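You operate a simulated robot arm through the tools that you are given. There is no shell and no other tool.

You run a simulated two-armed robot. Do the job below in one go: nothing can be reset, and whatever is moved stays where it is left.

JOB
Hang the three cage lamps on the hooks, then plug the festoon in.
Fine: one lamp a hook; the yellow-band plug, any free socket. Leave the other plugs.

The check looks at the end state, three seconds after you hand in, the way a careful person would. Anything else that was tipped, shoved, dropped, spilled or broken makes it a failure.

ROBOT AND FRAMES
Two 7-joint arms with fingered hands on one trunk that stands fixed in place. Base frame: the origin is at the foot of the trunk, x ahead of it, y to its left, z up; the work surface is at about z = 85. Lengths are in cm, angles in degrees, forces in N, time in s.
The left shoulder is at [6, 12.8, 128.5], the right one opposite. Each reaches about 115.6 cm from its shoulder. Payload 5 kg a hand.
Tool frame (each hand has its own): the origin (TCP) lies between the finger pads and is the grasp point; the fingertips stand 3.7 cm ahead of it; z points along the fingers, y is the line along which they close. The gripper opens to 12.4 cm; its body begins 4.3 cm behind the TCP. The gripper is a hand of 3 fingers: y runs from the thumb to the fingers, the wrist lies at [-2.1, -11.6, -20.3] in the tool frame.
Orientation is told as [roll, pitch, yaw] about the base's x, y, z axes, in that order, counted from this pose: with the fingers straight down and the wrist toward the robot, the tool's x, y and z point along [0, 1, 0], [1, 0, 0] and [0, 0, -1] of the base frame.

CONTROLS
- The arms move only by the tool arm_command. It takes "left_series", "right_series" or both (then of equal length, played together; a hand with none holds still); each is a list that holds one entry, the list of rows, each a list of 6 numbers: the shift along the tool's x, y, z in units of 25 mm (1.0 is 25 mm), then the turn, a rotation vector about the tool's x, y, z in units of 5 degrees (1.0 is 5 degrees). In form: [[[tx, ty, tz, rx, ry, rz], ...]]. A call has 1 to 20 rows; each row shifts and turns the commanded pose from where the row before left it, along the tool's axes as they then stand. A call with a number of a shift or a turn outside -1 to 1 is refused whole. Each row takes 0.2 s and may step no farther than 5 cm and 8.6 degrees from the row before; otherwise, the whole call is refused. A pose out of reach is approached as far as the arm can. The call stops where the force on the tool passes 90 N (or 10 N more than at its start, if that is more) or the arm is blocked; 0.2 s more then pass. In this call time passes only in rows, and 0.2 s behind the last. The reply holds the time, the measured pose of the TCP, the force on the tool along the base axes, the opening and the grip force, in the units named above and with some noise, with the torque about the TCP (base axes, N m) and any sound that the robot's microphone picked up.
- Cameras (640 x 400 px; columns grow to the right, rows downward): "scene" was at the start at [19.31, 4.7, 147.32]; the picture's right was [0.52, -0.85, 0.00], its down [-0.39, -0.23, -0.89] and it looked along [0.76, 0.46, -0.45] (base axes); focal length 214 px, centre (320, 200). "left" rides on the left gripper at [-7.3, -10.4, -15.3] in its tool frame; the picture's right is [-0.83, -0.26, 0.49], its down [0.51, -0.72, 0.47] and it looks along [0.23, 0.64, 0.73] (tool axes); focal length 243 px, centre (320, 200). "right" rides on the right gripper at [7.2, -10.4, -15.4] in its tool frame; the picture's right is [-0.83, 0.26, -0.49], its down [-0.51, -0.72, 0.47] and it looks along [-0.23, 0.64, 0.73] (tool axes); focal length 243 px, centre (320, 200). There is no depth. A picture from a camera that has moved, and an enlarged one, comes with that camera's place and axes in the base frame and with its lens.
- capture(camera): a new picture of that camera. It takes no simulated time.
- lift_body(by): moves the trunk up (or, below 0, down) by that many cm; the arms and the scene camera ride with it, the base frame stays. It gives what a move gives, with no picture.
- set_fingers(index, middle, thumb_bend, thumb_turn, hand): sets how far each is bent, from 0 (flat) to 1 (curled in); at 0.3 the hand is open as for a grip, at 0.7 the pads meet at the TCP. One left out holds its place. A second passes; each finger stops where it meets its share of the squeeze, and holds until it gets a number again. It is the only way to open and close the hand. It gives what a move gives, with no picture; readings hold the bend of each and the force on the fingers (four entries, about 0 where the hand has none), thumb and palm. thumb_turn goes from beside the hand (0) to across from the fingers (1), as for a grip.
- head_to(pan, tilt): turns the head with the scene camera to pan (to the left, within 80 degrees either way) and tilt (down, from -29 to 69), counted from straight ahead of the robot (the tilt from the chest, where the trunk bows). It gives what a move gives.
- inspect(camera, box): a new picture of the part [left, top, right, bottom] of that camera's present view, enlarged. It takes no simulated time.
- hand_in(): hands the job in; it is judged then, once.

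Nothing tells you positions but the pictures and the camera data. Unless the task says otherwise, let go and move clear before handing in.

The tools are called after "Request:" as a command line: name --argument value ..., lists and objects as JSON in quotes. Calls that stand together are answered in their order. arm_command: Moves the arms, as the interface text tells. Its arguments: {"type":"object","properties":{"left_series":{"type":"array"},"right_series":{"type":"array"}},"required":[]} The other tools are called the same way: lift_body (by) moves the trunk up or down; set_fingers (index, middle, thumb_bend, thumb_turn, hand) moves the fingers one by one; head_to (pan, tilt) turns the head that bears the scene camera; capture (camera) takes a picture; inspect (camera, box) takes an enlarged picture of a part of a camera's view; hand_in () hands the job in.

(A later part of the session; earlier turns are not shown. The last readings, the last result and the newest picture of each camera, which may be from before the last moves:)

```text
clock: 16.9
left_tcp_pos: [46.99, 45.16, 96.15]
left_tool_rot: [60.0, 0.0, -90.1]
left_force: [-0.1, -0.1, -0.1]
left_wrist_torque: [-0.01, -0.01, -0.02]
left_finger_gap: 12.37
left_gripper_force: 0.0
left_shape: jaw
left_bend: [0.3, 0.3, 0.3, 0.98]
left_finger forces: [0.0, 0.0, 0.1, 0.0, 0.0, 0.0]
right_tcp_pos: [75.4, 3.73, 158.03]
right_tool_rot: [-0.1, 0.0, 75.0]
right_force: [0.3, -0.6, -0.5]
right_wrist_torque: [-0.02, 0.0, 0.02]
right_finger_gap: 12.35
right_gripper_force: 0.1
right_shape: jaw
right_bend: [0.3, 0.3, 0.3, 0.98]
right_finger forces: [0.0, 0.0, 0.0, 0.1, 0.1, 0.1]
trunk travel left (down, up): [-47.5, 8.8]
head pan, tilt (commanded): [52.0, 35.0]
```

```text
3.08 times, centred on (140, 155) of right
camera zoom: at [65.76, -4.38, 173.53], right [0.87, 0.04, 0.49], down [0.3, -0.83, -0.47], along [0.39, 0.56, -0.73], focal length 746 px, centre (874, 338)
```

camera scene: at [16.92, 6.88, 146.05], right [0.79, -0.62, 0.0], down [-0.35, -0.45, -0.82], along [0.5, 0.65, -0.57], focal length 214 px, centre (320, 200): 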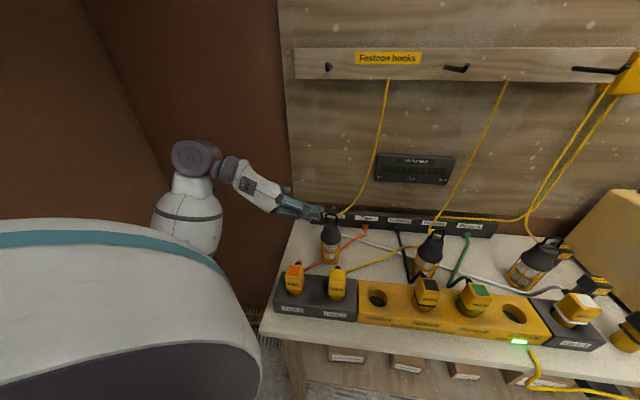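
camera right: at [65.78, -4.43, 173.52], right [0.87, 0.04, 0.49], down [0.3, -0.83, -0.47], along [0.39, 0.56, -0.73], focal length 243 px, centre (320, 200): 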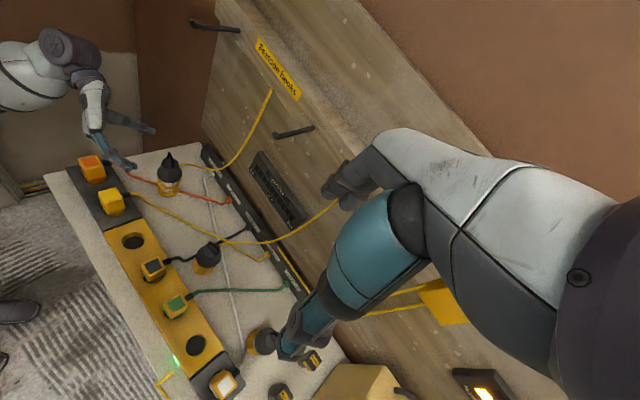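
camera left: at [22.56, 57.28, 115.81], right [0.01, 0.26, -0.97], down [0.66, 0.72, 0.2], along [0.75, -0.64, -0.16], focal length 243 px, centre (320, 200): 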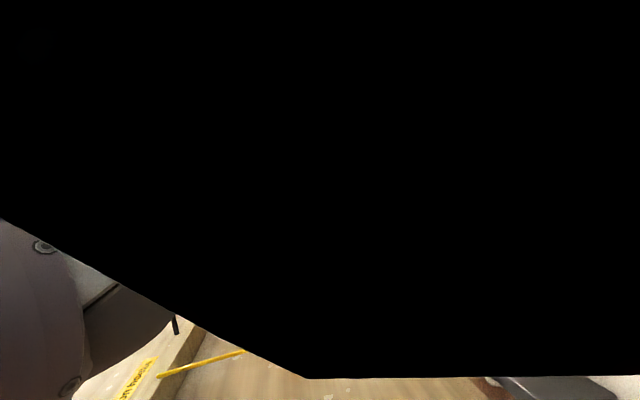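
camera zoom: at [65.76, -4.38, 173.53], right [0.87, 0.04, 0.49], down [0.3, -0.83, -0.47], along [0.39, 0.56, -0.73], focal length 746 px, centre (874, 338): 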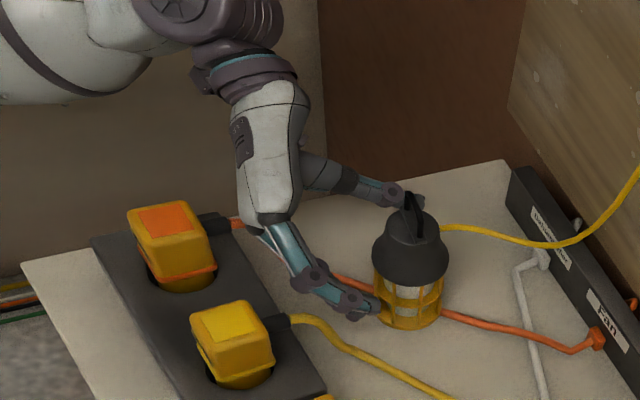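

Fingers straddle the lamp with room on both sides. Two more rows bring the TCP to about (49.8, 45.2, 91.8), then I check clearance.

Request:
arm_command --left_series '[[[-0.48, 0, 0.92, 0, 0, 0], [-0.48, 0, 0.92, 0, 0, 0]]]'

Request:
inspect --camera "scene" --box '[280, 200, 370, 300]'

Request:
inspect --camera "right" --box '[100, 120, 200, 200]'

```text
clock: 17.5
left_tcp_pos: [49.77, 45.12, 91.69]
left_tool_rot: [60.1, -0.2, -90.0]
left_force: [0.3, 0.0, 0.3]
left_wrist_torque: [0.0, 0.01, -0.01]
left_finger_gap: 12.36
left_gripper_force: 0.0
left_shape: jaw
left_bend: [0.3, 0.3, 0.3, 0.98]
left_finger forces: [0.0, 0.1, 0.0, 0.0, 0.0, 0.0]
right_tcp_pos: [75.55, 3.79, 158.05]
right_tool_rot: [0.0, -0.1, 75.0]
right_force: [0.3, -0.7, 0.2]
right_wrist_torque: [-0.04, 0.0, -0.03]
right_finger_gap: 12.35
right_gripper_force: 0.1
right_shape: jaw
right_bend: [0.3, 0.3, 0.3, 0.98]
right_finger forces: [0.0, 0.0, 0.1, 0.0, 0.0, 0.0]
trunk travel left (down, up): [-47.5, 8.8]
head pan, tilt (commanded): [52.0, 35.0]
```

```text
4.00 times, centred on (325, 250) of scene
camera zoom: at [16.99, 6.94, 146.02], right [0.79, -0.62, 0.0], down [-0.35, -0.45, -0.82], along [0.5, 0.65, -0.57], focal length 858 px, centre (300, 0)
```

zoom: 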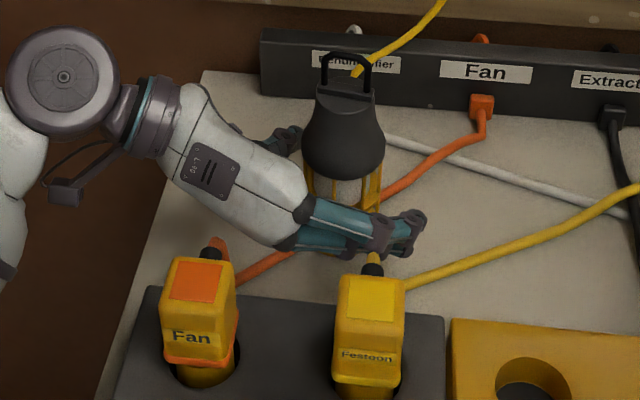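

```text
5.00 times, centred on (150, 160) of right
camera zoom: at [65.8, -4.37, 173.51], right [0.87, 0.04, 0.49], down [0.3, -0.83, -0.47], along [0.39, 0.56, -0.73], focal length 1213 px, centre (1170, 400)
```

zoom: 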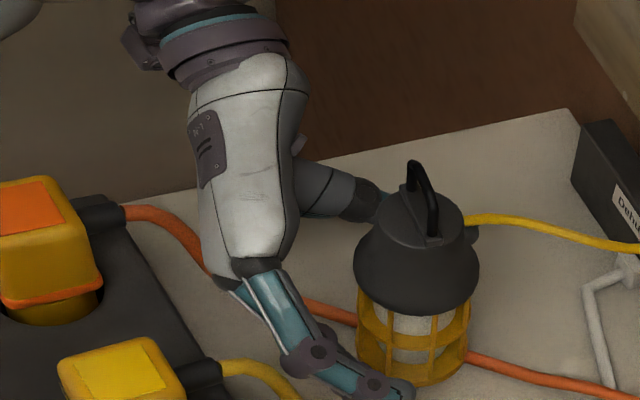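

The lamp sits between thumb and fingers. I close gradually.

Request:
set_fingers --hand "left" --index 0.42 --middle 0.42 --thumb_bend 0.42

Request:
inspect --camera "right" --box '[100, 120, 200, 200]'

Request:
inspect --camera "scene" --box '[280, 200, 370, 300]'

```text
clock: 18.5
left_tcp_pos: [49.65, 45.07, 91.68]
left_tool_rot: [60.0, -0.1, -90.1]
left_force: [1.1, -0.2, 1.3]
left_wrist_torque: [0.02, 0.04, 0.0]
left_finger_gap: 9.33
left_gripper_force: 0.1
left_shape: fingers
left_bend: [0.42, 0.42, 0.42, 0.98]
left_finger forces: [0.0, 0.0, 0.1, 0.1, 0.1, 0.0]
right_tcp_pos: [75.38, 3.73, 158.1]
right_tool_rot: [0.0, 0.0, 75.0]
right_force: [0.1, -0.2, 0.5]
right_wrist_torque: [-0.01, -0.01, 0.0]
right_finger_gap: 12.39
right_gripper_force: 0.2
right_shape: jaw
right_bend: [0.3, 0.3, 0.3, 0.98]
right_finger forces: [0.1, 0.0, 0.0, 0.1, 0.0, 0.0]
trunk travel left (down, up): [-47.5, 8.8]
head pan, tilt (commanded): [52.0, 35.0]
```

```text
5.00 times, centred on (150, 160) of right
camera zoom: at [65.72, -4.44, 173.55], right [0.87, 0.04, 0.49], down [0.3, -0.83, -0.47], along [0.39, 0.56, -0.73], focal length 1213 px, centre (1170, 400)
```

zoom: 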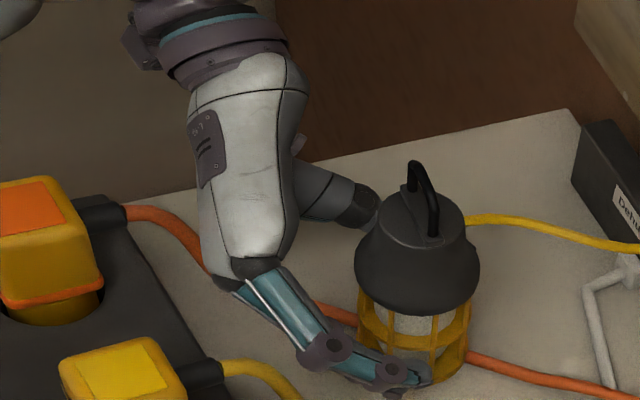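

```text
4.00 times, centred on (325, 250) of scene
camera zoom: at [16.92, 6.89, 146.04], right [0.79, -0.62, 0.0], down [-0.35, -0.45, -0.82], along [0.5, 0.65, -0.57], focal length 858 px, centre (300, 0)
```

zoom: 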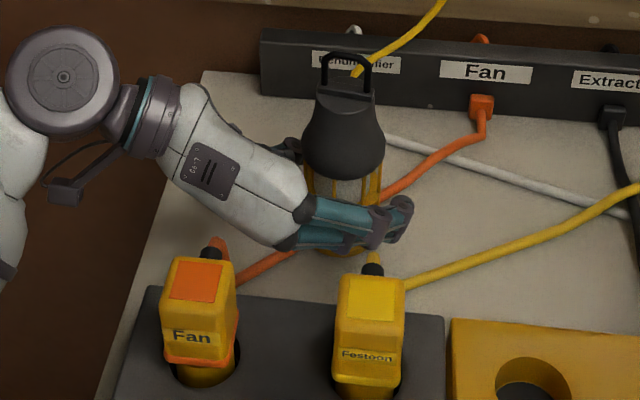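

No contact yet at a 9.3 cm gap; I close fully and let the fingers stop on the lamp.

Request:
set_fingers --hand "left" --index 0.7 --middle 0.7 --thumb_bend 0.7

Request:
inspect --camera "right" --box '[100, 120, 200, 200]'

Request:
inspect --camera "scene" --box '[280, 200, 370, 300]'

```text
clock: 19.5
left_tcp_pos: [49.56, 44.92, 91.66]
left_tool_rot: [60.1, -0.1, -90.0]
left_force: [0.7, -2.9, 4.4]
left_wrist_torque: [0.14, -0.14, -0.12]
left_finger_gap: 6.63
left_gripper_force: 24.9
left_shape: fingers
left_bend: [0.54, 0.6, 0.52, 0.97]
left_finger forces: [13.0, 12.3, 0.0, 0.0, 24.4, 0.1]
right_tcp_pos: [75.33, 3.67, 158.06]
right_tool_rot: [0.0, 0.0, 75.1]
right_force: [-0.1, 1.0, -0.7]
right_wrist_torque: [-0.02, -0.01, -0.01]
right_finger_gap: 12.37
right_gripper_force: 0.0
right_shape: jaw
right_bend: [0.3, 0.3, 0.3, 0.98]
right_finger forces: [0.1, 0.0, 0.0, 0.1, 0.1, 0.0]
trunk travel left (down, up): [-47.5, 8.8]
head pan, tilt (commanded): [52.0, 35.0]
```

```text
5.00 times, centred on (150, 160) of right
camera zoom: at [65.66, -4.54, 173.57], right [0.87, 0.04, 0.49], down [0.3, -0.83, -0.47], along [0.39, 0.56, -0.73], focal length 1213 px, centre (1170, 400)
```

zoom: 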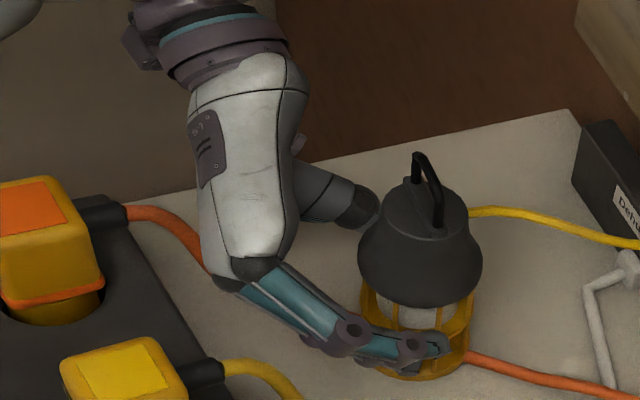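

```text
4.00 times, centred on (325, 250) of scene
camera zoom: at [16.88, 6.81, 146.05], right [0.79, -0.62, 0.0], down [-0.35, -0.45, -0.82], along [0.5, 0.65, -0.57], focal length 858 px, centre (300, 0)
```

zoom: 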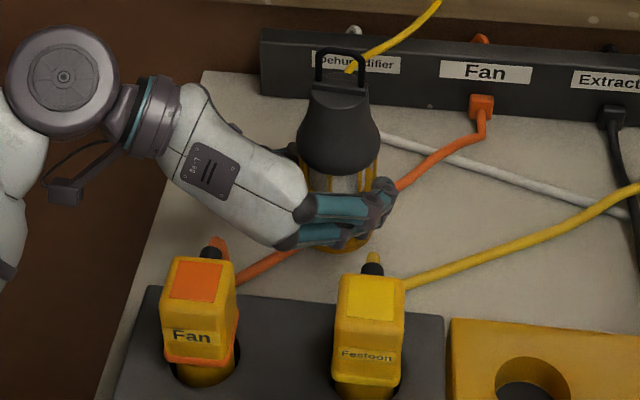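

The lamp is gripped at about 25 N with a slight lean. I lift a few centimetres and check it holds.

Request:
arm_command --left_series '[[[0.43, 0, -0.25, 0, 0, 0], [0.83, 0, -0.48, 0, 0, 0], [0.83, 0, -0.48, 0, 0, 0], [0.83, 0, -0.48, 0, 0, 0], [0, 0, 0, 0, 0, 0]]]'

Request:
inspect --camera "right" --box '[100, 100, 200, 180]'

Request:
inspect --camera "scene" --box '[280, 180, 370, 280]'

```text
clock: 20.7
left_tcp_pos: [49.61, 44.99, 100.22]
left_tool_rot: [60.0, -0.1, -90.1]
left_force: [-1.1, -0.1, -2.3]
left_wrist_torque: [-0.02, 0.04, -0.03]
left_finger_gap: 6.67
left_gripper_force: 24.4
left_shape: fingers
left_bend: [0.54, 0.61, 0.52, 0.95]
left_finger forces: [13.1, 11.1, 0.0, 0.0, 25.1, 0.1]
right_tcp_pos: [75.37, 3.68, 158.0]
right_tool_rot: [0.0, 0.0, 75.0]
right_force: [0.2, 0.3, 0.6]
right_wrist_torque: [-0.03, 0.03, -0.01]
right_finger_gap: 12.39
right_gripper_force: 0.0
right_shape: jaw
right_bend: [0.3, 0.3, 0.3, 0.98]
right_finger forces: [0.0, 0.1, 0.0, 0.0, 0.1, 0.0]
trunk travel left (down, up): [-47.5, 8.8]
head pan, tilt (commanded): [52.0, 35.0]
```

```text
5.00 times, centred on (150, 140) of right
camera zoom: at [65.72, -4.45, 173.54], right [0.87, 0.04, 0.49], down [0.3, -0.83, -0.47], along [0.39, 0.56, -0.73], focal length 1213 px, centre (1170, 500)
```

zoom: 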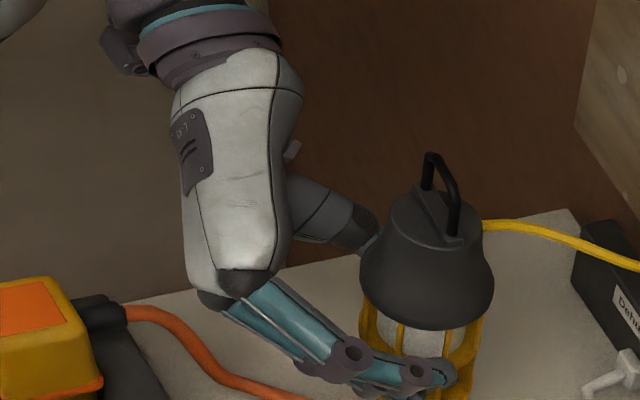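

```text
4.00 times, centred on (325, 230) of scene
camera zoom: at [16.93, 6.89, 146.03], right [0.79, -0.62, 0.0], down [-0.35, -0.45, -0.82], along [0.5, 0.65, -0.57], focal length 858 px, centre (300, 80)
```

zoom: 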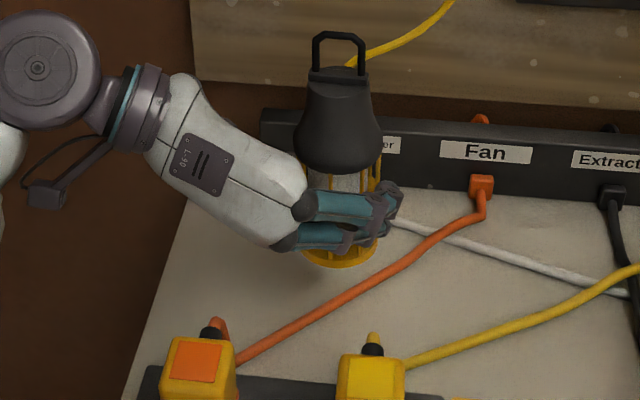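

The lamp lifted cleanly. I raise it to hook height, about 5 cm in front of hook 1's tip, and turn the head to watch.

Request:
arm_command --left_series '[[[0.778, 0, -0.572, 0, 0, 0], [0.778, 0, -0.572, 0, 0, 0], [0.778, 0, -0.572, 0, 0, 0], [0.778, 0, -0.572, 0, 0, 0], [0.778, 0, -0.572, 0, 0, 0], [0.778, 0, -0.572, 0, 0, 0], [0.778, 0, -0.572, 0, 0, 0], [0.778, 0, -0.572, 0, 0, 0], [0.778, 0, -0.572, 0, 0, 0], [0.778, 0, -0.572, 0, 0, 0], [0.778, 0, -0.572, 0, 0, 0], [0.778, 0, -0.572, 0, 0, 0], [0, 0, 0, 0, 0, 0]]]'

Request:
head_to --pan 50 --tilt 10

Request:
capture --camera "scene"

Request:
capture --camera "right"

```text
clock: 23.5
left_tcp_pos: [46.4, 45.18, 128.94]
left_tool_rot: [60.0, 0.0, -90.1]
left_force: [0.2, -0.2, -2.5]
left_wrist_torque: [-0.05, 0.03, 0.0]
left_finger_gap: 6.61
left_gripper_force: 24.6
left_shape: fingers
left_bend: [0.54, 0.61, 0.52, 0.95]
left_finger forces: [13.2, 11.2, 0.1, 0.0, 25.0, 0.0]
right_tcp_pos: [75.42, 3.94, 158.01]
right_tool_rot: [0.0, -0.1, 75.0]
right_force: [0.0, 0.2, -0.1]
right_wrist_torque: [-0.02, 0.0, 0.0]
right_finger_gap: 12.36
right_gripper_force: 0.1
right_shape: jaw
right_bend: [0.3, 0.3, 0.3, 0.98]
right_finger forces: [0.1, 0.0, 0.0, 0.0, 0.1, 0.0]
trunk travel left (down, up): [-47.5, 8.8]
head pan, tilt (commanded): [52.0, 35.0]
```

```text
clock: 24.4
left_tcp_pos: [46.47, 45.22, 128.9]
left_tool_rot: [60.1, -0.2, -90.1]
left_force: [0.5, -0.7, -2.0]
left_wrist_torque: [-0.01, 0.02, 0.01]
left_finger_gap: 6.64
left_gripper_force: 24.8
left_shape: fingers
left_bend: [0.54, 0.61, 0.52, 0.95]
left_finger forces: [13.2, 11.1, 0.1, 0.1, 25.0, 0.0]
right_tcp_pos: [75.53, 3.81, 157.95]
right_tool_rot: [0.0, 0.1, 75.0]
right_force: [0.6, -1.0, -1.2]
right_wrist_torque: [-0.03, 0.0, -0.01]
right_finger_gap: 12.38
right_gripper_force: 0.0
right_shape: jaw
right_bend: [0.3, 0.3, 0.3, 0.98]
right_finger forces: [0.0, 0.0, 0.1, 0.1, 0.1, 0.0]
trunk travel left (down, up): [-47.5, 8.8]
head pan, tilt (commanded): [50.0, 10.0]
```

```text
taken
camera scene: at [17.49, 7.08, 150.04], right [0.77, -0.64, 0.0], down [-0.11, -0.13, -0.98], along [0.63, 0.75, -0.17], focal length 214 px, centre (320, 200)
```

scene: 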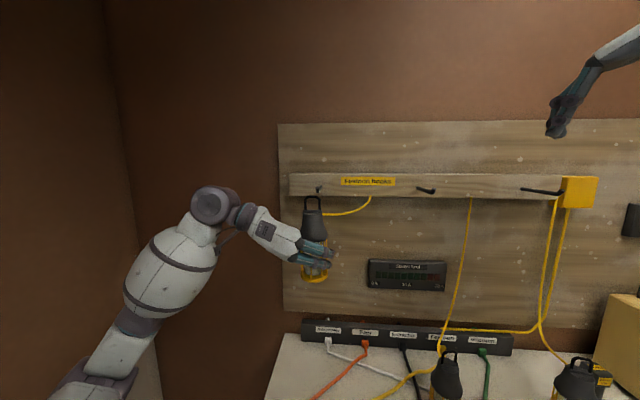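

```text
taken
camera right: at [65.73, -4.44, 173.54], right [0.87, 0.04, 0.49], down [0.3, -0.83, -0.47], along [0.39, 0.56, -0.73], focal length 243 px, centre (320, 200)
```

right: 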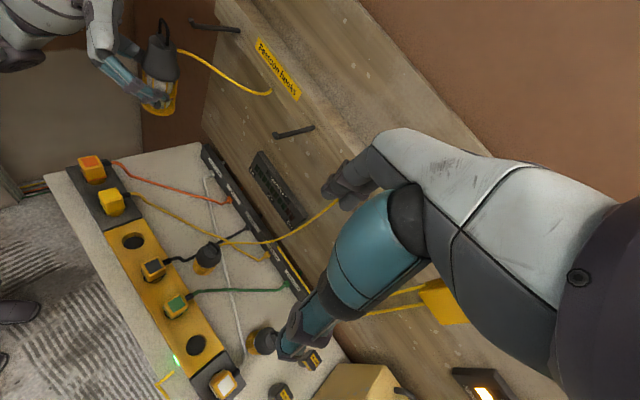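

The lamp is near hook 1 with its cable trailing freely. Zoom both views to measure loop versus hook tip.

Request:
inspect --camera "scene" --box '[285, 170, 365, 220]'

Request:
inspect --camera "right" --box '[130, 0, 250, 75]'

```text
8.00 times, centred on (325, 195) of scene
camera zoom: at [17.49, 7.08, 150.04], right [0.77, -0.64, 0.0], down [-0.11, -0.13, -0.98], along [0.63, 0.75, -0.17], focal length 1716 px, centre (280, 240)
```

zoom: 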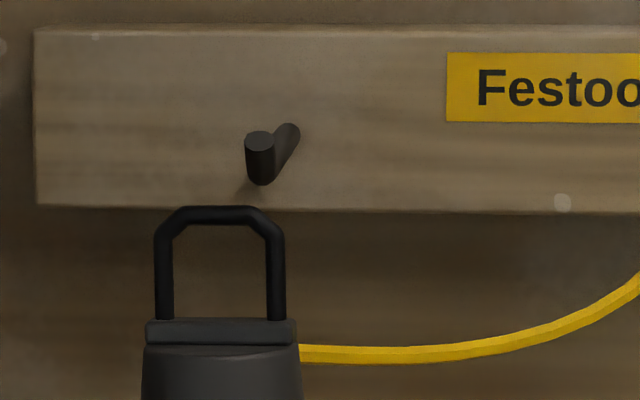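

```text
5.33 times, centred on (190, 38) of right
camera zoom: at [65.73, -4.44, 173.54], right [0.87, 0.04, 0.49], down [0.3, -0.83, -0.47], along [0.39, 0.56, -0.73], focal length 1294 px, centre (1013, 1067)
```

zoom: 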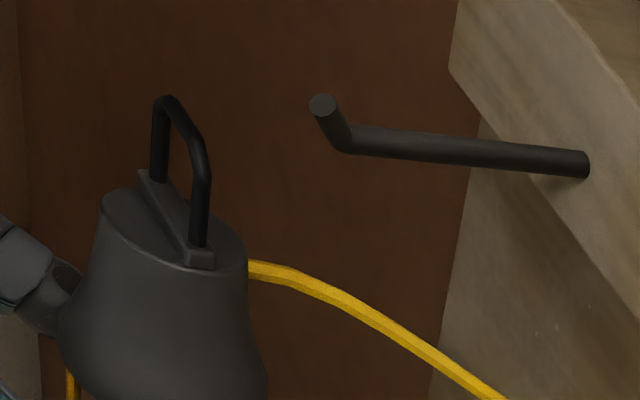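

The loop top sits at about (48.5, 46.8, 142.2), 0.75 cm left of the peg line and 2.9 cm too low. I correct that first, then re-inspect.

Request:
arm_command --left_series '[[[0.546, 0.106, -0.193, 0, 0, 0], [0.546, 0.106, -0.193, 0, 0, 0], [0, 0, 0, 0, 0, 0], [0, 0, 0, 0, 0, 0]]]'

Request:
inspect --camera "scene" --box '[285, 170, 365, 220]'

Request:
inspect --camera "right" --box '[130, 0, 250, 75]'

```text
clock: 25.4
left_tcp_pos: [46.97, 44.69, 131.67]
left_tool_rot: [60.0, -0.2, -90.1]
left_force: [-0.5, 1.0, -2.9]
left_wrist_torque: [0.0, 0.04, 0.01]
left_finger_gap: 6.63
left_gripper_force: 24.4
left_shape: fingers
left_bend: [0.54, 0.61, 0.52, 0.95]
left_finger forces: [13.2, 11.3, 0.0, 0.0, 25.1, 0.0]
right_tcp_pos: [75.38, 3.71, 158.01]
right_tool_rot: [0.0, 0.0, 75.0]
right_force: [0.9, 0.0, 0.0]
right_wrist_torque: [0.02, -0.01, 0.01]
right_finger_gap: 12.36
right_gripper_force: 0.0
right_shape: jaw
right_bend: [0.3, 0.3, 0.3, 0.98]
right_finger forces: [0.0, 0.0, 0.0, 0.0, 0.0, 0.0]
trunk travel left (down, up): [-47.5, 8.8]
head pan, tilt (commanded): [50.0, 10.0]
```

```text
8.00 times, centred on (325, 195) of scene
camera zoom: at [17.5, 7.08, 150.05], right [0.77, -0.64, 0.0], down [-0.11, -0.13, -0.98], along [0.63, 0.75, -0.17], focal length 1716 px, centre (280, 240)
```

zoom: 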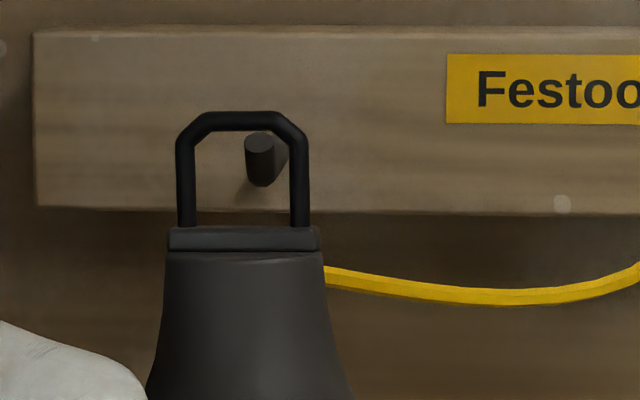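

```text
5.33 times, centred on (190, 38) of right
camera zoom: at [65.74, -4.43, 173.54], right [0.87, 0.04, 0.49], down [0.3, -0.83, -0.47], along [0.39, 0.56, -0.73], focal length 1294 px, centre (1013, 1067)
```

zoom: 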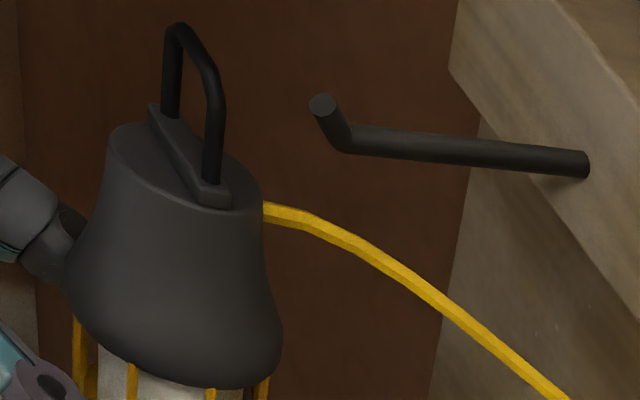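

The peg tip now shows inside the loop window with clearance all around. I push along the peg direction in stages.

Request:
arm_command --left_series '[[[0.29, -0.48, 0.386, 0, 0, 0], [0.24, -0.48, 0.416, 0, 0, 0], [0.24, -0.48, 0.416, 0, 0, 0], [0, 0, 0, 0, 0, 0]]]'

Request:
inspect --camera "scene" --box '[285, 170, 365, 220]'

Request:
inspect --camera "right" --box '[130, 0, 250, 75]'

```text
clock: 26.4
left_tcp_pos: [50.55, 48.23, 131.78]
left_tool_rot: [60.0, -0.1, -90.1]
left_force: [-0.8, -0.1, -2.7]
left_wrist_torque: [-0.04, 0.07, -0.01]
left_finger_gap: 6.63
left_gripper_force: 24.8
left_shape: fingers
left_bend: [0.54, 0.61, 0.52, 0.95]
left_finger forces: [13.1, 11.3, 0.0, 0.0, 25.1, 0.1]
right_tcp_pos: [75.43, 3.73, 158.05]
right_tool_rot: [0.1, 0.1, 75.0]
right_force: [0.0, 0.2, -0.7]
right_wrist_torque: [-0.02, -0.01, 0.02]
right_finger_gap: 12.39
right_gripper_force: 0.1
right_shape: jaw
right_bend: [0.3, 0.3, 0.3, 0.98]
right_finger forces: [0.0, 0.0, 0.0, 0.0, 0.1, 0.1]
trunk travel left (down, up): [-47.5, 8.8]
head pan, tilt (commanded): [50.0, 10.0]
```

```text
8.00 times, centred on (325, 195) of scene
camera zoom: at [17.47, 7.08, 150.05], right [0.77, -0.64, 0.0], down [-0.11, -0.13, -0.98], along [0.63, 0.75, -0.17], focal length 1716 px, centre (280, 240)
```

zoom: 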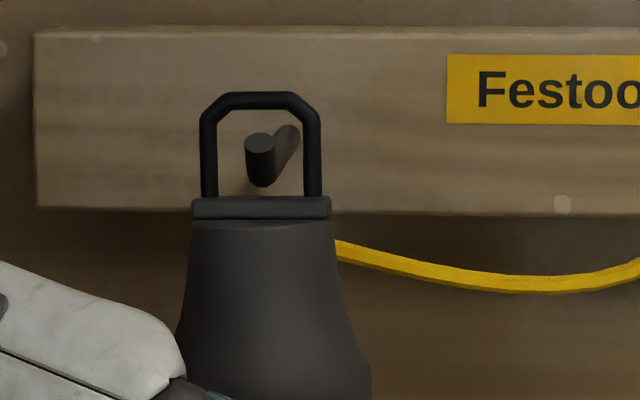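

```text
5.33 times, centred on (190, 38) of right
camera zoom: at [65.71, -4.44, 173.55], right [0.87, 0.04, 0.49], down [0.3, -0.83, -0.47], along [0.39, 0.56, -0.73], focal length 1294 px, centre (1013, 1067)
```

zoom: 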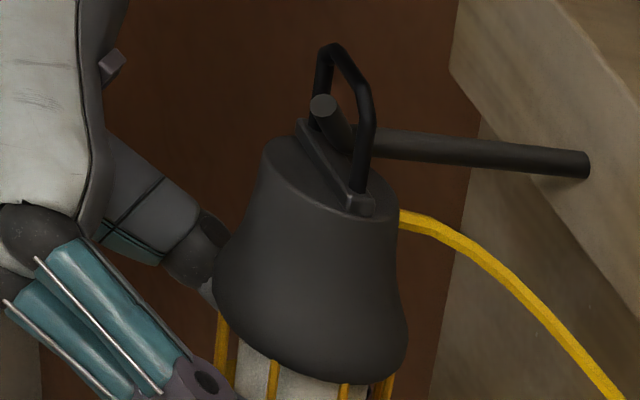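

The loop is past the upturned tip. I push 3.4 cm further in and then lower gently until the bar rests on the peg.

Request:
arm_command --left_series '[[[0.24, -0.48, 0.416, 0, 0, 0], [0.24, -0.48, 0.416, 0, 0, 0], [0, 0, 0, 0, 0, 0], [-0.2, 0, 0.115, 0, 0, 0], [-0.2, 0, 0.115, 0, 0, 0], [0, 0, 0, 0, 0, 0]]]'

Request:
inspect --camera "scene" --box '[285, 170, 365, 220]'

Request:
inspect --camera "right" --box '[130, 0, 250, 75]'

```text
clock: 27.8
left_tcp_pos: [53.02, 50.59, 130.75]
left_tool_rot: [59.9, -0.1, -90.1]
left_force: [0.1, -0.1, -2.6]
left_wrist_torque: [0.01, 0.02, -0.02]
left_finger_gap: 6.64
left_gripper_force: 24.7
left_shape: fingers
left_bend: [0.54, 0.61, 0.52, 0.95]
left_finger forces: [13.1, 11.3, 0.1, 0.1, 25.0, 0.1]
right_tcp_pos: [75.39, 3.72, 158.24]
right_tool_rot: [0.0, 0.0, 75.0]
right_force: [-0.3, 0.0, 0.1]
right_wrist_torque: [0.02, -0.05, 0.01]
right_finger_gap: 12.37
right_gripper_force: 0.0
right_shape: jaw
right_bend: [0.3, 0.3, 0.3, 0.98]
right_finger forces: [0.0, 0.1, 0.1, 0.1, 0.0, 0.1]
trunk travel left (down, up): [-47.5, 8.8]
head pan, tilt (commanded): [50.0, 10.0]
```

```text
8.00 times, centred on (325, 195) of scene
camera zoom: at [17.46, 7.06, 150.06], right [0.77, -0.64, 0.0], down [-0.11, -0.13, -0.98], along [0.63, 0.75, -0.17], focal length 1716 px, centre (280, 240)
```

zoom: 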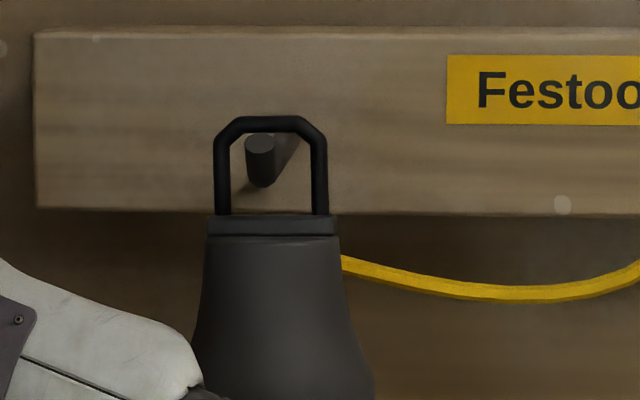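

```text
5.33 times, centred on (190, 38) of right
camera zoom: at [65.68, -4.46, 173.57], right [0.87, 0.04, 0.49], down [0.3, -0.83, -0.47], along [0.39, 0.56, -0.73], focal length 1294 px, centre (1013, 1067)
```

zoom: 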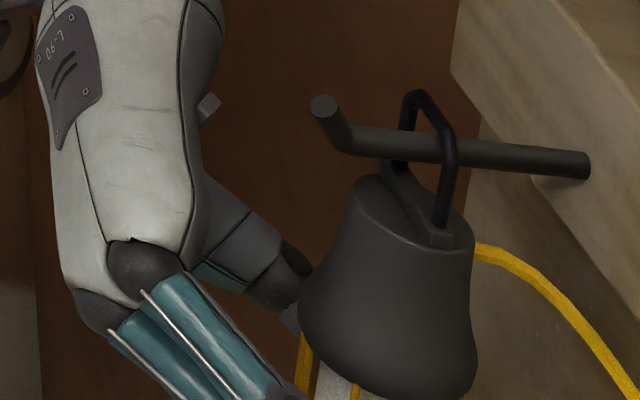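

Threaded well: the bar is just above the peg. I lower in small steps until the weight transfers.

Request:
arm_command --left_series '[[[-0.1, 0, 0.058, 0, 0, 0], [-0.1, 0, 0.058, 0, 0, 0], [0, 0, 0, 0, 0, 0], [0, 0, 0, 0, 0, 0]]]'

Request:
inspect --camera "right" --box '[180, 0, 260, 50]'

```text
clock: 28.8
left_tcp_pos: [52.94, 50.5, 130.39]
left_tool_rot: [60.0, 0.0, -90.0]
left_force: [-0.2, 1.5, 7.1]
left_wrist_torque: [-0.11, -0.17, 0.04]
left_finger_gap: 6.62
left_gripper_force: 25.5
left_shape: fingers
left_bend: [0.54, 0.61, 0.52, 0.96]
left_finger forces: [13.4, 11.6, 0.1, 0.1, 26.3, 0.1]
right_tcp_pos: [75.42, 3.56, 158.12]
right_tool_rot: [0.0, 0.0, 75.0]
right_force: [0.3, -0.7, 0.1]
right_wrist_torque: [-0.03, -0.04, 0.02]
right_finger_gap: 12.4
right_gripper_force: 0.2
right_shape: jaw
right_bend: [0.3, 0.3, 0.3, 0.98]
right_finger forces: [0.0, 0.0, 0.0, 0.0, 0.0, 0.0]
trunk travel left (down, up): [-47.5, 8.8]
head pan, tilt (commanded): [50.0, 10.0]
```

```text
8.00 times, centred on (220, 25) of right
camera zoom: at [65.62, -4.49, 173.6], right [0.87, 0.04, 0.49], down [0.3, -0.83, -0.47], along [0.39, 0.56, -0.73], focal length 1941 px, centre (1120, 1600)
```

zoom: 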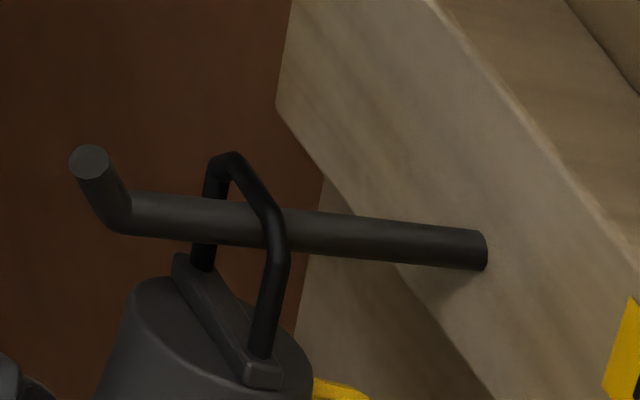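

The peg now carries the lamp. I relieve the preload slightly and open the hand gently.

Request:
arm_command --left_series '[[[0.03, 0, -0.017, 0, 0, 0], [0, 0, 0, 0, 0, 0]]]'

Request:
set_fingers --hand "left" --index 0.45 --middle 0.45 --thumb_bend 0.45

Request:
set_fingers --hand "left" --index 0.3 --middle 0.3 --thumb_bend 0.3 --thumb_turn 0.98

Request:
inspect --camera "scene" --box '[265, 170, 375, 290]'

Request:
inspect --camera "right" --box '[80, 0, 260, 120]'

```text
clock: 29.4
left_tcp_pos: [52.96, 50.55, 130.25]
left_tool_rot: [60.1, 0.0, -90.2]
left_force: [0.0, 1.1, 7.4]
left_wrist_torque: [-0.07, -0.15, 0.02]
left_finger_gap: 6.64
left_gripper_force: 25.4
left_shape: fingers
left_bend: [0.54, 0.61, 0.52, 0.96]
left_finger forces: [13.3, 11.7, 0.0, 0.0, 26.2, 0.0]
right_tcp_pos: [75.34, 3.74, 158.15]
right_tool_rot: [0.0, 0.0, 75.1]
right_force: [-0.7, 0.2, -0.4]
right_wrist_torque: [0.0, -0.02, 0.01]
right_finger_gap: 12.36
right_gripper_force: 0.2
right_shape: jaw
right_bend: [0.3, 0.3, 0.3, 0.98]
right_finger forces: [0.0, 0.0, 0.0, 0.1, 0.2, 0.0]
trunk travel left (down, up): [-47.5, 8.8]
head pan, tilt (commanded): [50.0, 10.0]
```

```text
clock: 30.4
left_tcp_pos: [52.98, 50.67, 130.3]
left_tool_rot: [60.0, -0.1, -90.0]
left_force: [0.4, 0.0, 0.3]
left_wrist_torque: [0.04, 0.01, 0.02]
left_finger_gap: 8.36
left_gripper_force: 0.6
left_shape: fingers
left_bend: [0.45, 0.45, 0.45, 0.97]
left_finger forces: [0.1, 0.1, 0.0, 0.1, 0.2, 0.1]
right_tcp_pos: [75.55, 3.73, 158.07]
right_tool_rot: [0.0, 0.0, 75.0]
right_force: [0.7, 0.5, 1.2]
right_wrist_torque: [0.02, 0.02, -0.02]
right_finger_gap: 12.36
right_gripper_force: 0.1
right_shape: jaw
right_bend: [0.3, 0.3, 0.3, 0.98]
right_finger forces: [0.0, 0.0, 0.1, 0.1, 0.1, 0.0]
trunk travel left (down, up): [-47.5, 8.8]
head pan, tilt (commanded): [50.0, 10.0]
```

```text
clock: 31.4
left_tcp_pos: [53.02, 50.72, 130.29]
left_tool_rot: [60.0, -0.1, -90.0]
left_force: [0.2, 0.5, 0.4]
left_wrist_torque: [0.01, 0.02, -0.02]
left_finger_gap: 12.84
left_gripper_force: 0.1
left_shape: fingers
left_bend: [0.3, 0.3, 0.3, 0.96]
left_finger forces: [0.0, 0.1, 0.1, 0.0, 0.0, 0.0]
right_tcp_pos: [75.4, 3.75, 158.11]
right_tool_rot: [0.0, 0.0, 75.0]
right_force: [0.5, -0.3, 0.2]
right_wrist_torque: [-0.01, -0.02, -0.03]
right_finger_gap: 12.37
right_gripper_force: 0.0
right_shape: jaw
right_bend: [0.3, 0.3, 0.3, 0.98]
right_finger forces: [0.0, 0.0, 0.0, 0.0, 0.0, 0.0]
trunk travel left (down, up): [-47.5, 8.8]
head pan, tilt (commanded): [50.0, 10.0]
```

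```text
3.33 times, centred on (320, 230) of scene
camera zoom: at [17.47, 7.06, 150.05], right [0.77, -0.64, 0.0], down [-0.11, -0.13, -0.98], along [0.63, 0.75, -0.17], focal length 715 px, centre (320, 100)
```

zoom: 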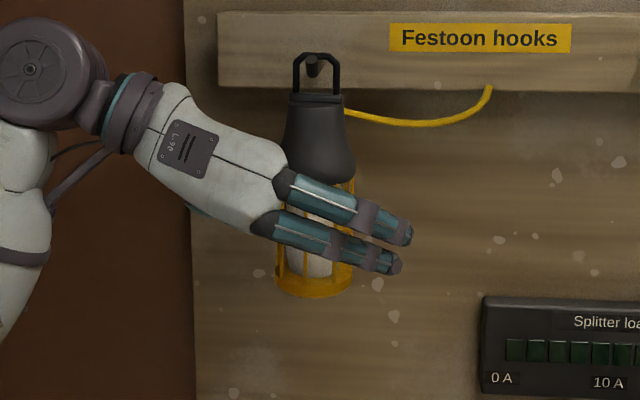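

```text
3.33 times, centred on (170, 60) of right
camera zoom: at [65.71, -4.46, 173.55], right [0.87, 0.04, 0.49], down [0.3, -0.83, -0.47], along [0.39, 0.56, -0.73], focal length 809 px, centre (820, 667)
```

zoom: 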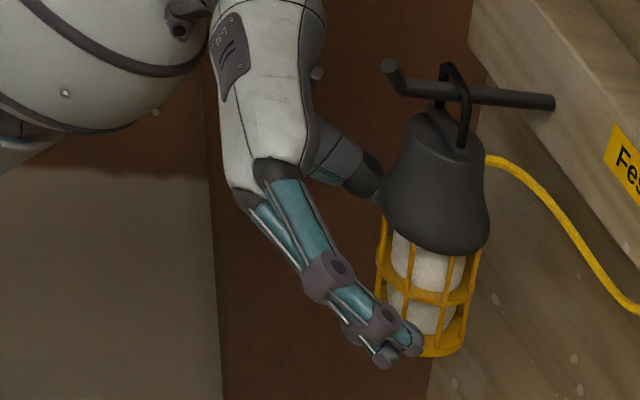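

Lamp 1 hangs freely on hook 1. I center the open hand and back straight out along −x.

Request:
arm_command --left_series '[[[0, -0.2, 0, 0, 0, 0], [-0.24, 0, -0.415, 0, 0, 0], [-0.48, 0, -0.83, 0, 0, 0], [-0.48, 0, -0.83, 0, 0, 0], [-0.48, 0, -0.83, 0, 0, 0], [-0.48, 0, -0.83, 0, 0, 0], [-0.48, 0, -0.83, 0, 0, 0], [0, 0, 0, 0, 0, 0]]]'

Request:
capture --camera "scene"

Request:
inspect --camera "right" --box '[80, 0, 260, 120]'

```text
clock: 33.2
left_tcp_pos: [39.84, 51.15, 130.31]
left_tool_rot: [59.9, -0.1, -90.1]
left_force: [-0.2, 0.6, 0.4]
left_wrist_torque: [0.02, -0.01, -0.01]
left_finger_gap: 12.85
left_gripper_force: 0.0
left_shape: fingers
left_bend: [0.3, 0.3, 0.3, 0.96]
left_finger forces: [0.0, 0.1, 0.0, 0.1, 0.0, 0.0]
right_tcp_pos: [75.49, 3.86, 157.99]
right_tool_rot: [0.1, 0.0, 75.0]
right_force: [0.7, 0.9, -0.7]
right_wrist_torque: [0.02, 0.02, 0.02]
right_finger_gap: 12.38
right_gripper_force: 0.1
right_shape: jaw
right_bend: [0.3, 0.3, 0.3, 0.98]
right_finger forces: [0.0, 0.0, 0.0, 0.0, 0.0, 0.0]
trunk travel left (down, up): [-47.5, 8.8]
head pan, tilt (commanded): [50.0, 10.0]
```

```text
taken
camera scene: at [17.51, 7.06, 150.05], right [0.77, -0.64, 0.0], down [-0.11, -0.13, -0.98], along [0.63, 0.75, -0.17], focal length 214 px, centre (320, 200)
```

scene: 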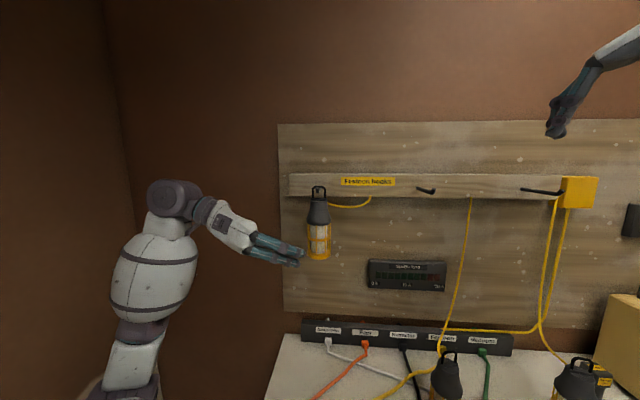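

```text
3.33 times, centred on (170, 60) of right
camera zoom: at [65.75, -4.45, 173.53], right [0.87, 0.04, 0.49], down [0.3, -0.83, -0.47], along [0.39, 0.56, -0.73], focal length 809 px, centre (820, 667)
```

zoom: 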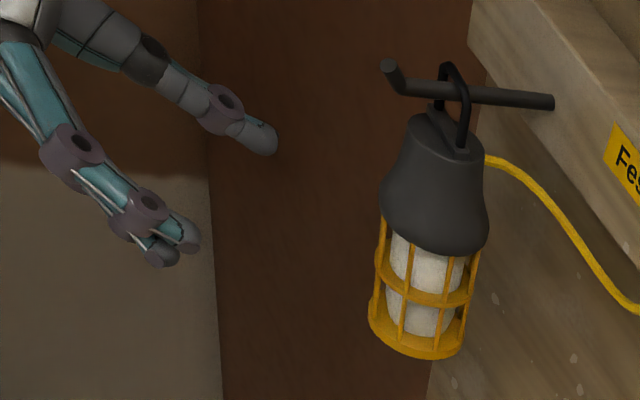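

Lamp 1 is hanging on hook 1. Lamps 2 and 3 stand behind tall plugs, so a top-down grasp on the cap (closing along the wall direction, loop between thumb and fingers) keeps the arm clear; I withdraw and turn the left hand fingers-down.

Request:
arm_command --left_series '[[[0.578, 0.88, -0.334, 0, -1, 0], [0.547, 0.88, -0.383, 0, -1, 0], [0.512, 0.88, -0.429, 0, -1, 0], [0.472, 0.88, -0.472, 0, -1, 0], [0.429, 0.88, -0.512, 0, -1, 0], [0.383, 0.88, -0.547, 0, -1, 0], [0.334, 0.88, -0.578, 0, -1, 0], [0.282, 0.88, -0.605, 0, -1, 0], [0.228, 0.88, -0.628, 0, -1, 0], [0.173, 0.88, -0.645, 0, -1, 0], [0.116, 0.88, -0.658, 0, -1, 0], [0.058, 0.88, -0.665, 0, -1, 0]]]'

Request:
head_to --pan 31.4 --tilt 26.8

Request:
capture --camera "scene"

Request:
capture --camera "right"

```text
clock: 35.8
left_tcp_pos: [39.74, 24.63, 150.45]
left_tool_rot: [-0.1, 0.0, -90.1]
left_force: [-0.1, 0.2, -0.4]
left_wrist_torque: [0.05, -0.02, -0.01]
left_finger_gap: 12.86
left_gripper_force: 0.0
left_shape: fingers
left_bend: [0.3, 0.3, 0.3, 0.96]
left_finger forces: [0.1, 0.0, 0.1, 0.0, 0.0, 0.1]
right_tcp_pos: [75.41, 3.57, 158.11]
right_tool_rot: [0.1, -0.1, 75.0]
right_force: [-0.1, -0.6, -0.3]
right_wrist_torque: [0.09, -0.02, 0.01]
right_finger_gap: 12.34
right_gripper_force: 0.0
right_shape: jaw
right_bend: [0.3, 0.3, 0.3, 0.98]
right_finger forces: [0.1, 0.1, 0.0, 0.0, 0.0, 0.1]
trunk travel left (down, up): [-47.5, 8.8]
head pan, tilt (commanded): [50.0, 10.0]
```

```text
clock: 36.6
left_tcp_pos: [39.74, 24.76, 150.43]
left_tool_rot: [0.1, 0.0, -90.0]
left_force: [-0.7, 0.8, -0.4]
left_wrist_torque: [-0.05, -0.01, 0.03]
left_finger_gap: 12.89
left_gripper_force: 0.1
left_shape: fingers
left_bend: [0.3, 0.3, 0.3, 0.96]
left_finger forces: [0.1, 0.0, 0.1, 0.0, 0.0, 0.0]
right_tcp_pos: [75.41, 3.86, 158.07]
right_tool_rot: [0.0, 0.0, 74.9]
right_force: [0.3, -0.5, 0.2]
right_wrist_torque: [0.01, 0.01, -0.03]
right_finger_gap: 12.35
right_gripper_force: 0.0
right_shape: jaw
right_bend: [0.3, 0.3, 0.3, 0.98]
right_finger forces: [0.1, 0.0, 0.0, 0.0, 0.1, 0.0]
trunk travel left (down, up): [-47.5, 8.8]
head pan, tilt (commanded): [31.4, 26.8]
```

```text
taken
camera scene: at [19.3, 4.76, 147.33], right [0.52, -0.85, 0.0], down [-0.38, -0.24, -0.89], along [0.76, 0.47, -0.45], focal length 214 px, centre (320, 200)
```

scene: 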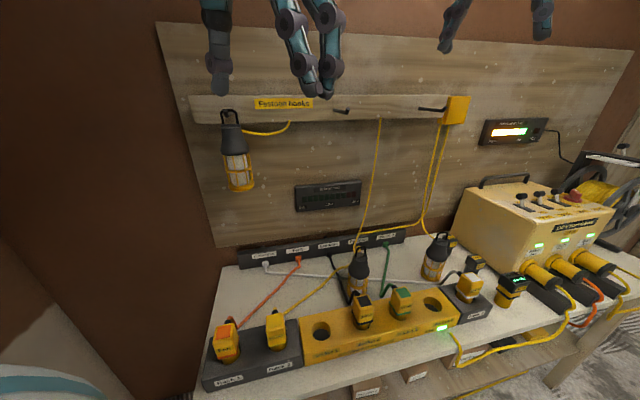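

```text
taken
camera right: at [65.7, -4.41, 173.56], right [0.87, 0.04, 0.49], down [0.3, -0.83, -0.47], along [0.39, 0.56, -0.73], focal length 243 px, centre (320, 200)
```

right: 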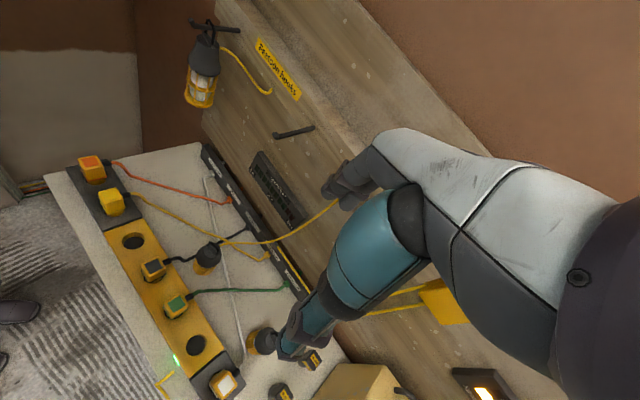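

Lamp 1 hangs steadily. Now I yaw the left hand to −45° and zoom on lamp 2 to measure its loop direction.

Request:
arm_command --left_series '[[[0, 0, 0, 0, 0, -1], [0, 0, 0, 0, 0, -1], [0, 0, 0, 0, 0, -1], [0, 0, 0, 0, 0, -1], [0, 0, 0, 0, 0, -1], [0, 0, 0, 0, 0, -1], [0, 0, 0, 0, 0, -1], [0, 0, 0, 0, 0, -1], [0, 0, 0, 0, 0, -1]]]'

Request:
inspect --camera "right" --box '[170, 220, 250, 290]'

Request:
inspect --camera "scene" --box '[320, 230, 400, 300]'

Request:
capture --camera "left"

```text
clock: 38.6
left_tcp_pos: [39.59, 24.69, 150.34]
left_tool_rot: [0.1, -0.1, -45.0]
left_force: [0.3, 1.0, -0.1]
left_wrist_torque: [-0.02, 0.0, 0.01]
left_finger_gap: 12.88
left_gripper_force: 0.1
left_shape: fingers
left_bend: [0.3, 0.3, 0.3, 0.96]
left_finger forces: [0.1, 0.0, 0.1, 0.1, 0.0, 0.1]
right_tcp_pos: [75.54, 3.75, 157.98]
right_tool_rot: [0.0, 0.1, 75.0]
right_force: [-0.8, -0.3, 0.3]
right_wrist_torque: [0.0, -0.01, 0.02]
right_finger_gap: 12.38
right_gripper_force: 0.1
right_shape: jaw
right_bend: [0.3, 0.3, 0.3, 0.98]
right_finger forces: [0.0, 0.0, 0.0, 0.0, 0.0, 0.0]
trunk travel left (down, up): [-47.5, 8.8]
head pan, tilt (commanded): [31.4, 26.8]
```

```text
5.71 times, centred on (210, 255) of right
camera zoom: at [65.63, -4.5, 173.59], right [0.87, 0.04, 0.49], down [0.3, -0.83, -0.47], along [0.39, 0.56, -0.73], focal length 1386 px, centre (949, -114)
```

zoom: 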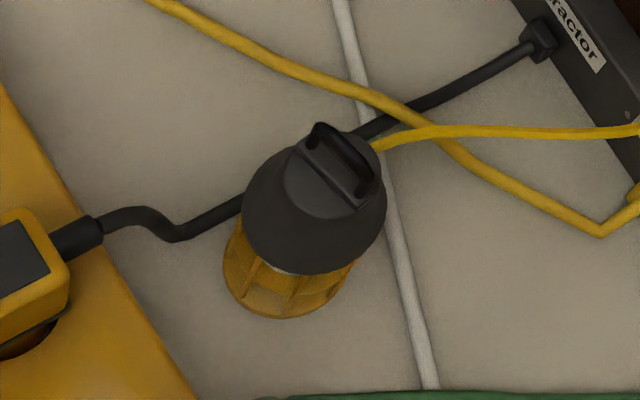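

```text
5.71 times, centred on (360, 265) of scene
camera zoom: at [19.26, 4.68, 147.34], right [0.52, -0.85, 0.0], down [-0.38, -0.23, -0.89], along [0.76, 0.47, -0.45], focal length 1226 px, centre (91, -171)
```

zoom: 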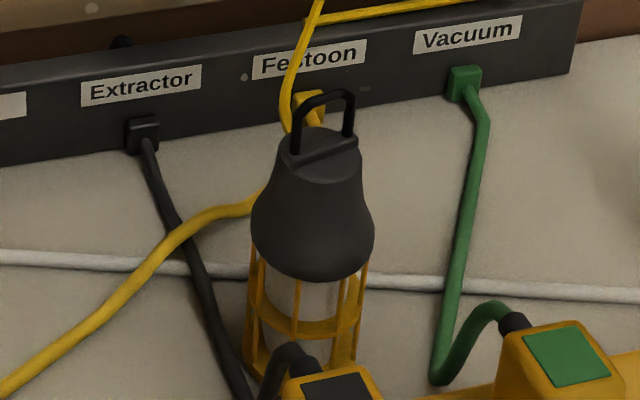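

```text
taken
camera left: at [27.06, 26.95, 165.7], right [-0.77, -0.4, -0.49], down [-0.15, 0.87, -0.47], along [0.62, -0.29, -0.73], focal length 243 px, centre (320, 200)
```

left: 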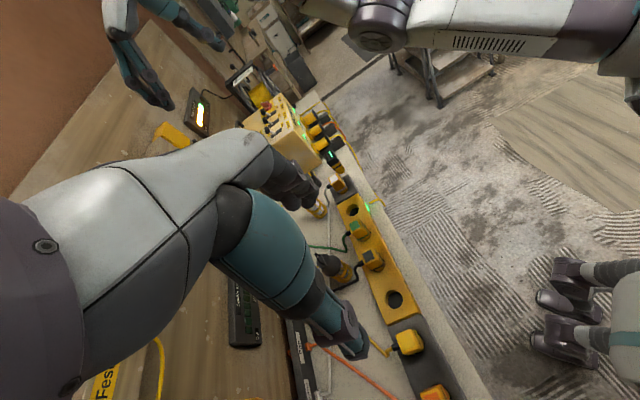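

Lamp 2's top is at (70.2, 21.3) with its loop at about −35°. I move the hand to a point in front of and above it, turning to match.

Request:
arm_command --left_series '[[[0.323, 0.74, 0.932, 0, 0, 0], [0.323, 0.74, 0.932, 0, 0, 0], [0.323, 0.74, 0.932, 0, 0, 0], [0.323, 0.74, 0.932, 0, 0, 0], [0.323, 0.74, 0.932, 0, 0, 0], [0.323, 0.74, 0.932, 0, 0, 0], [0.323, 0.74, 0.932, 0, 0, 0], [0.323, 0.74, 0.932, 0, 0, 0], [0.323, 0.74, 0.932, 0, 0, 0], [0.323, 0.74, 0.932, 0, 0, 0], [0.323, 0.74, 0.932, 0, 0, 0], [0.323, 0.74, 0.932, 0, 0, 0], [0.323, 0.74, 0.932, 0, 0, 0], [0, 0, 0, 0, 0, -1], [0, 0, 0, 0, 0, -1]]]'

Request:
capture --camera "scene"

Request:
capture --camera "right"

Request:
capture --camera "left"

```text
clock: 41.8
left_tcp_pos: [64.04, 15.09, 120.14]
left_tool_rot: [0.2, -0.1, -35.1]
left_force: [-0.9, 0.0, -0.3]
left_wrist_torque: [0.01, -0.01, 0.03]
left_finger_gap: 12.83
left_gripper_force: 0.0
left_shape: fingers
left_bend: [0.3, 0.3, 0.3, 0.96]
left_finger forces: [0.1, 0.0, 0.0, 0.0, 0.0, 0.0]
right_tcp_pos: [75.22, 3.64, 158.2]
right_tool_rot: [-0.2, -0.1, 75.1]
right_force: [0.4, 0.1, 1.1]
right_wrist_torque: [0.02, -0.03, 0.0]
right_finger_gap: 12.35
right_gripper_force: 0.1
right_shape: jaw
right_bend: [0.3, 0.3, 0.3, 0.98]
right_finger forces: [0.0, 0.0, 0.1, 0.0, 0.1, 0.0]
trunk travel left (down, up): [-47.5, 8.8]
head pan, tilt (commanded): [31.4, 26.8]
```

```text
taken
camera scene: at [19.16, 4.6, 147.37], right [0.52, -0.85, 0.0], down [-0.38, -0.23, -0.89], along [0.76, 0.47, -0.45], focal length 214 px, centre (320, 200)
```

scene: 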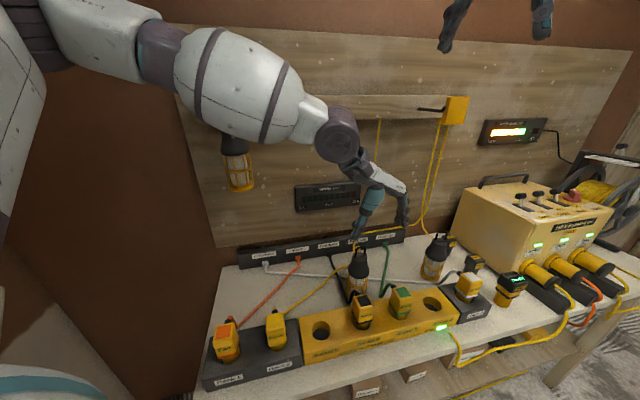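

```text
taken
camera right: at [65.5, -4.6, 173.66], right [0.87, 0.04, 0.49], down [0.3, -0.83, -0.47], along [0.39, 0.56, -0.73], focal length 243 px, centre (320, 200)
```

right: 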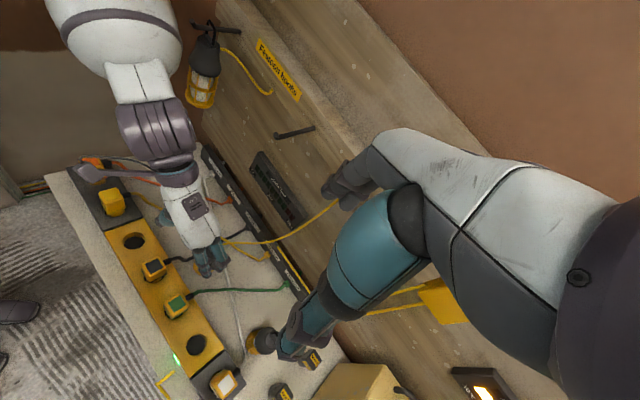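

```text
taken
camera left: at [51.27, 15.07, 135.49], right [-0.69, -0.53, -0.49], down [-0.3, 0.83, -0.47], along [0.66, -0.18, -0.73], focal length 243 px, centre (320, 200)
```

left: 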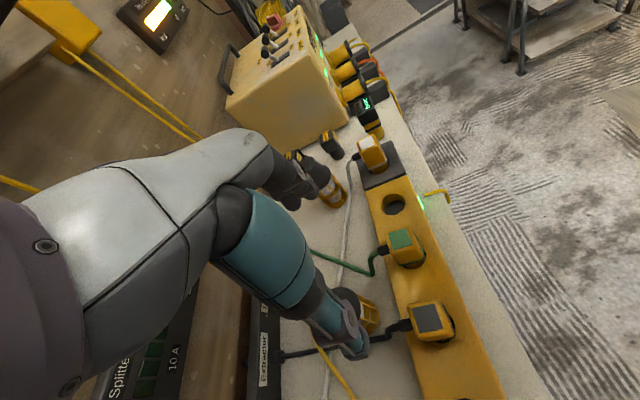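

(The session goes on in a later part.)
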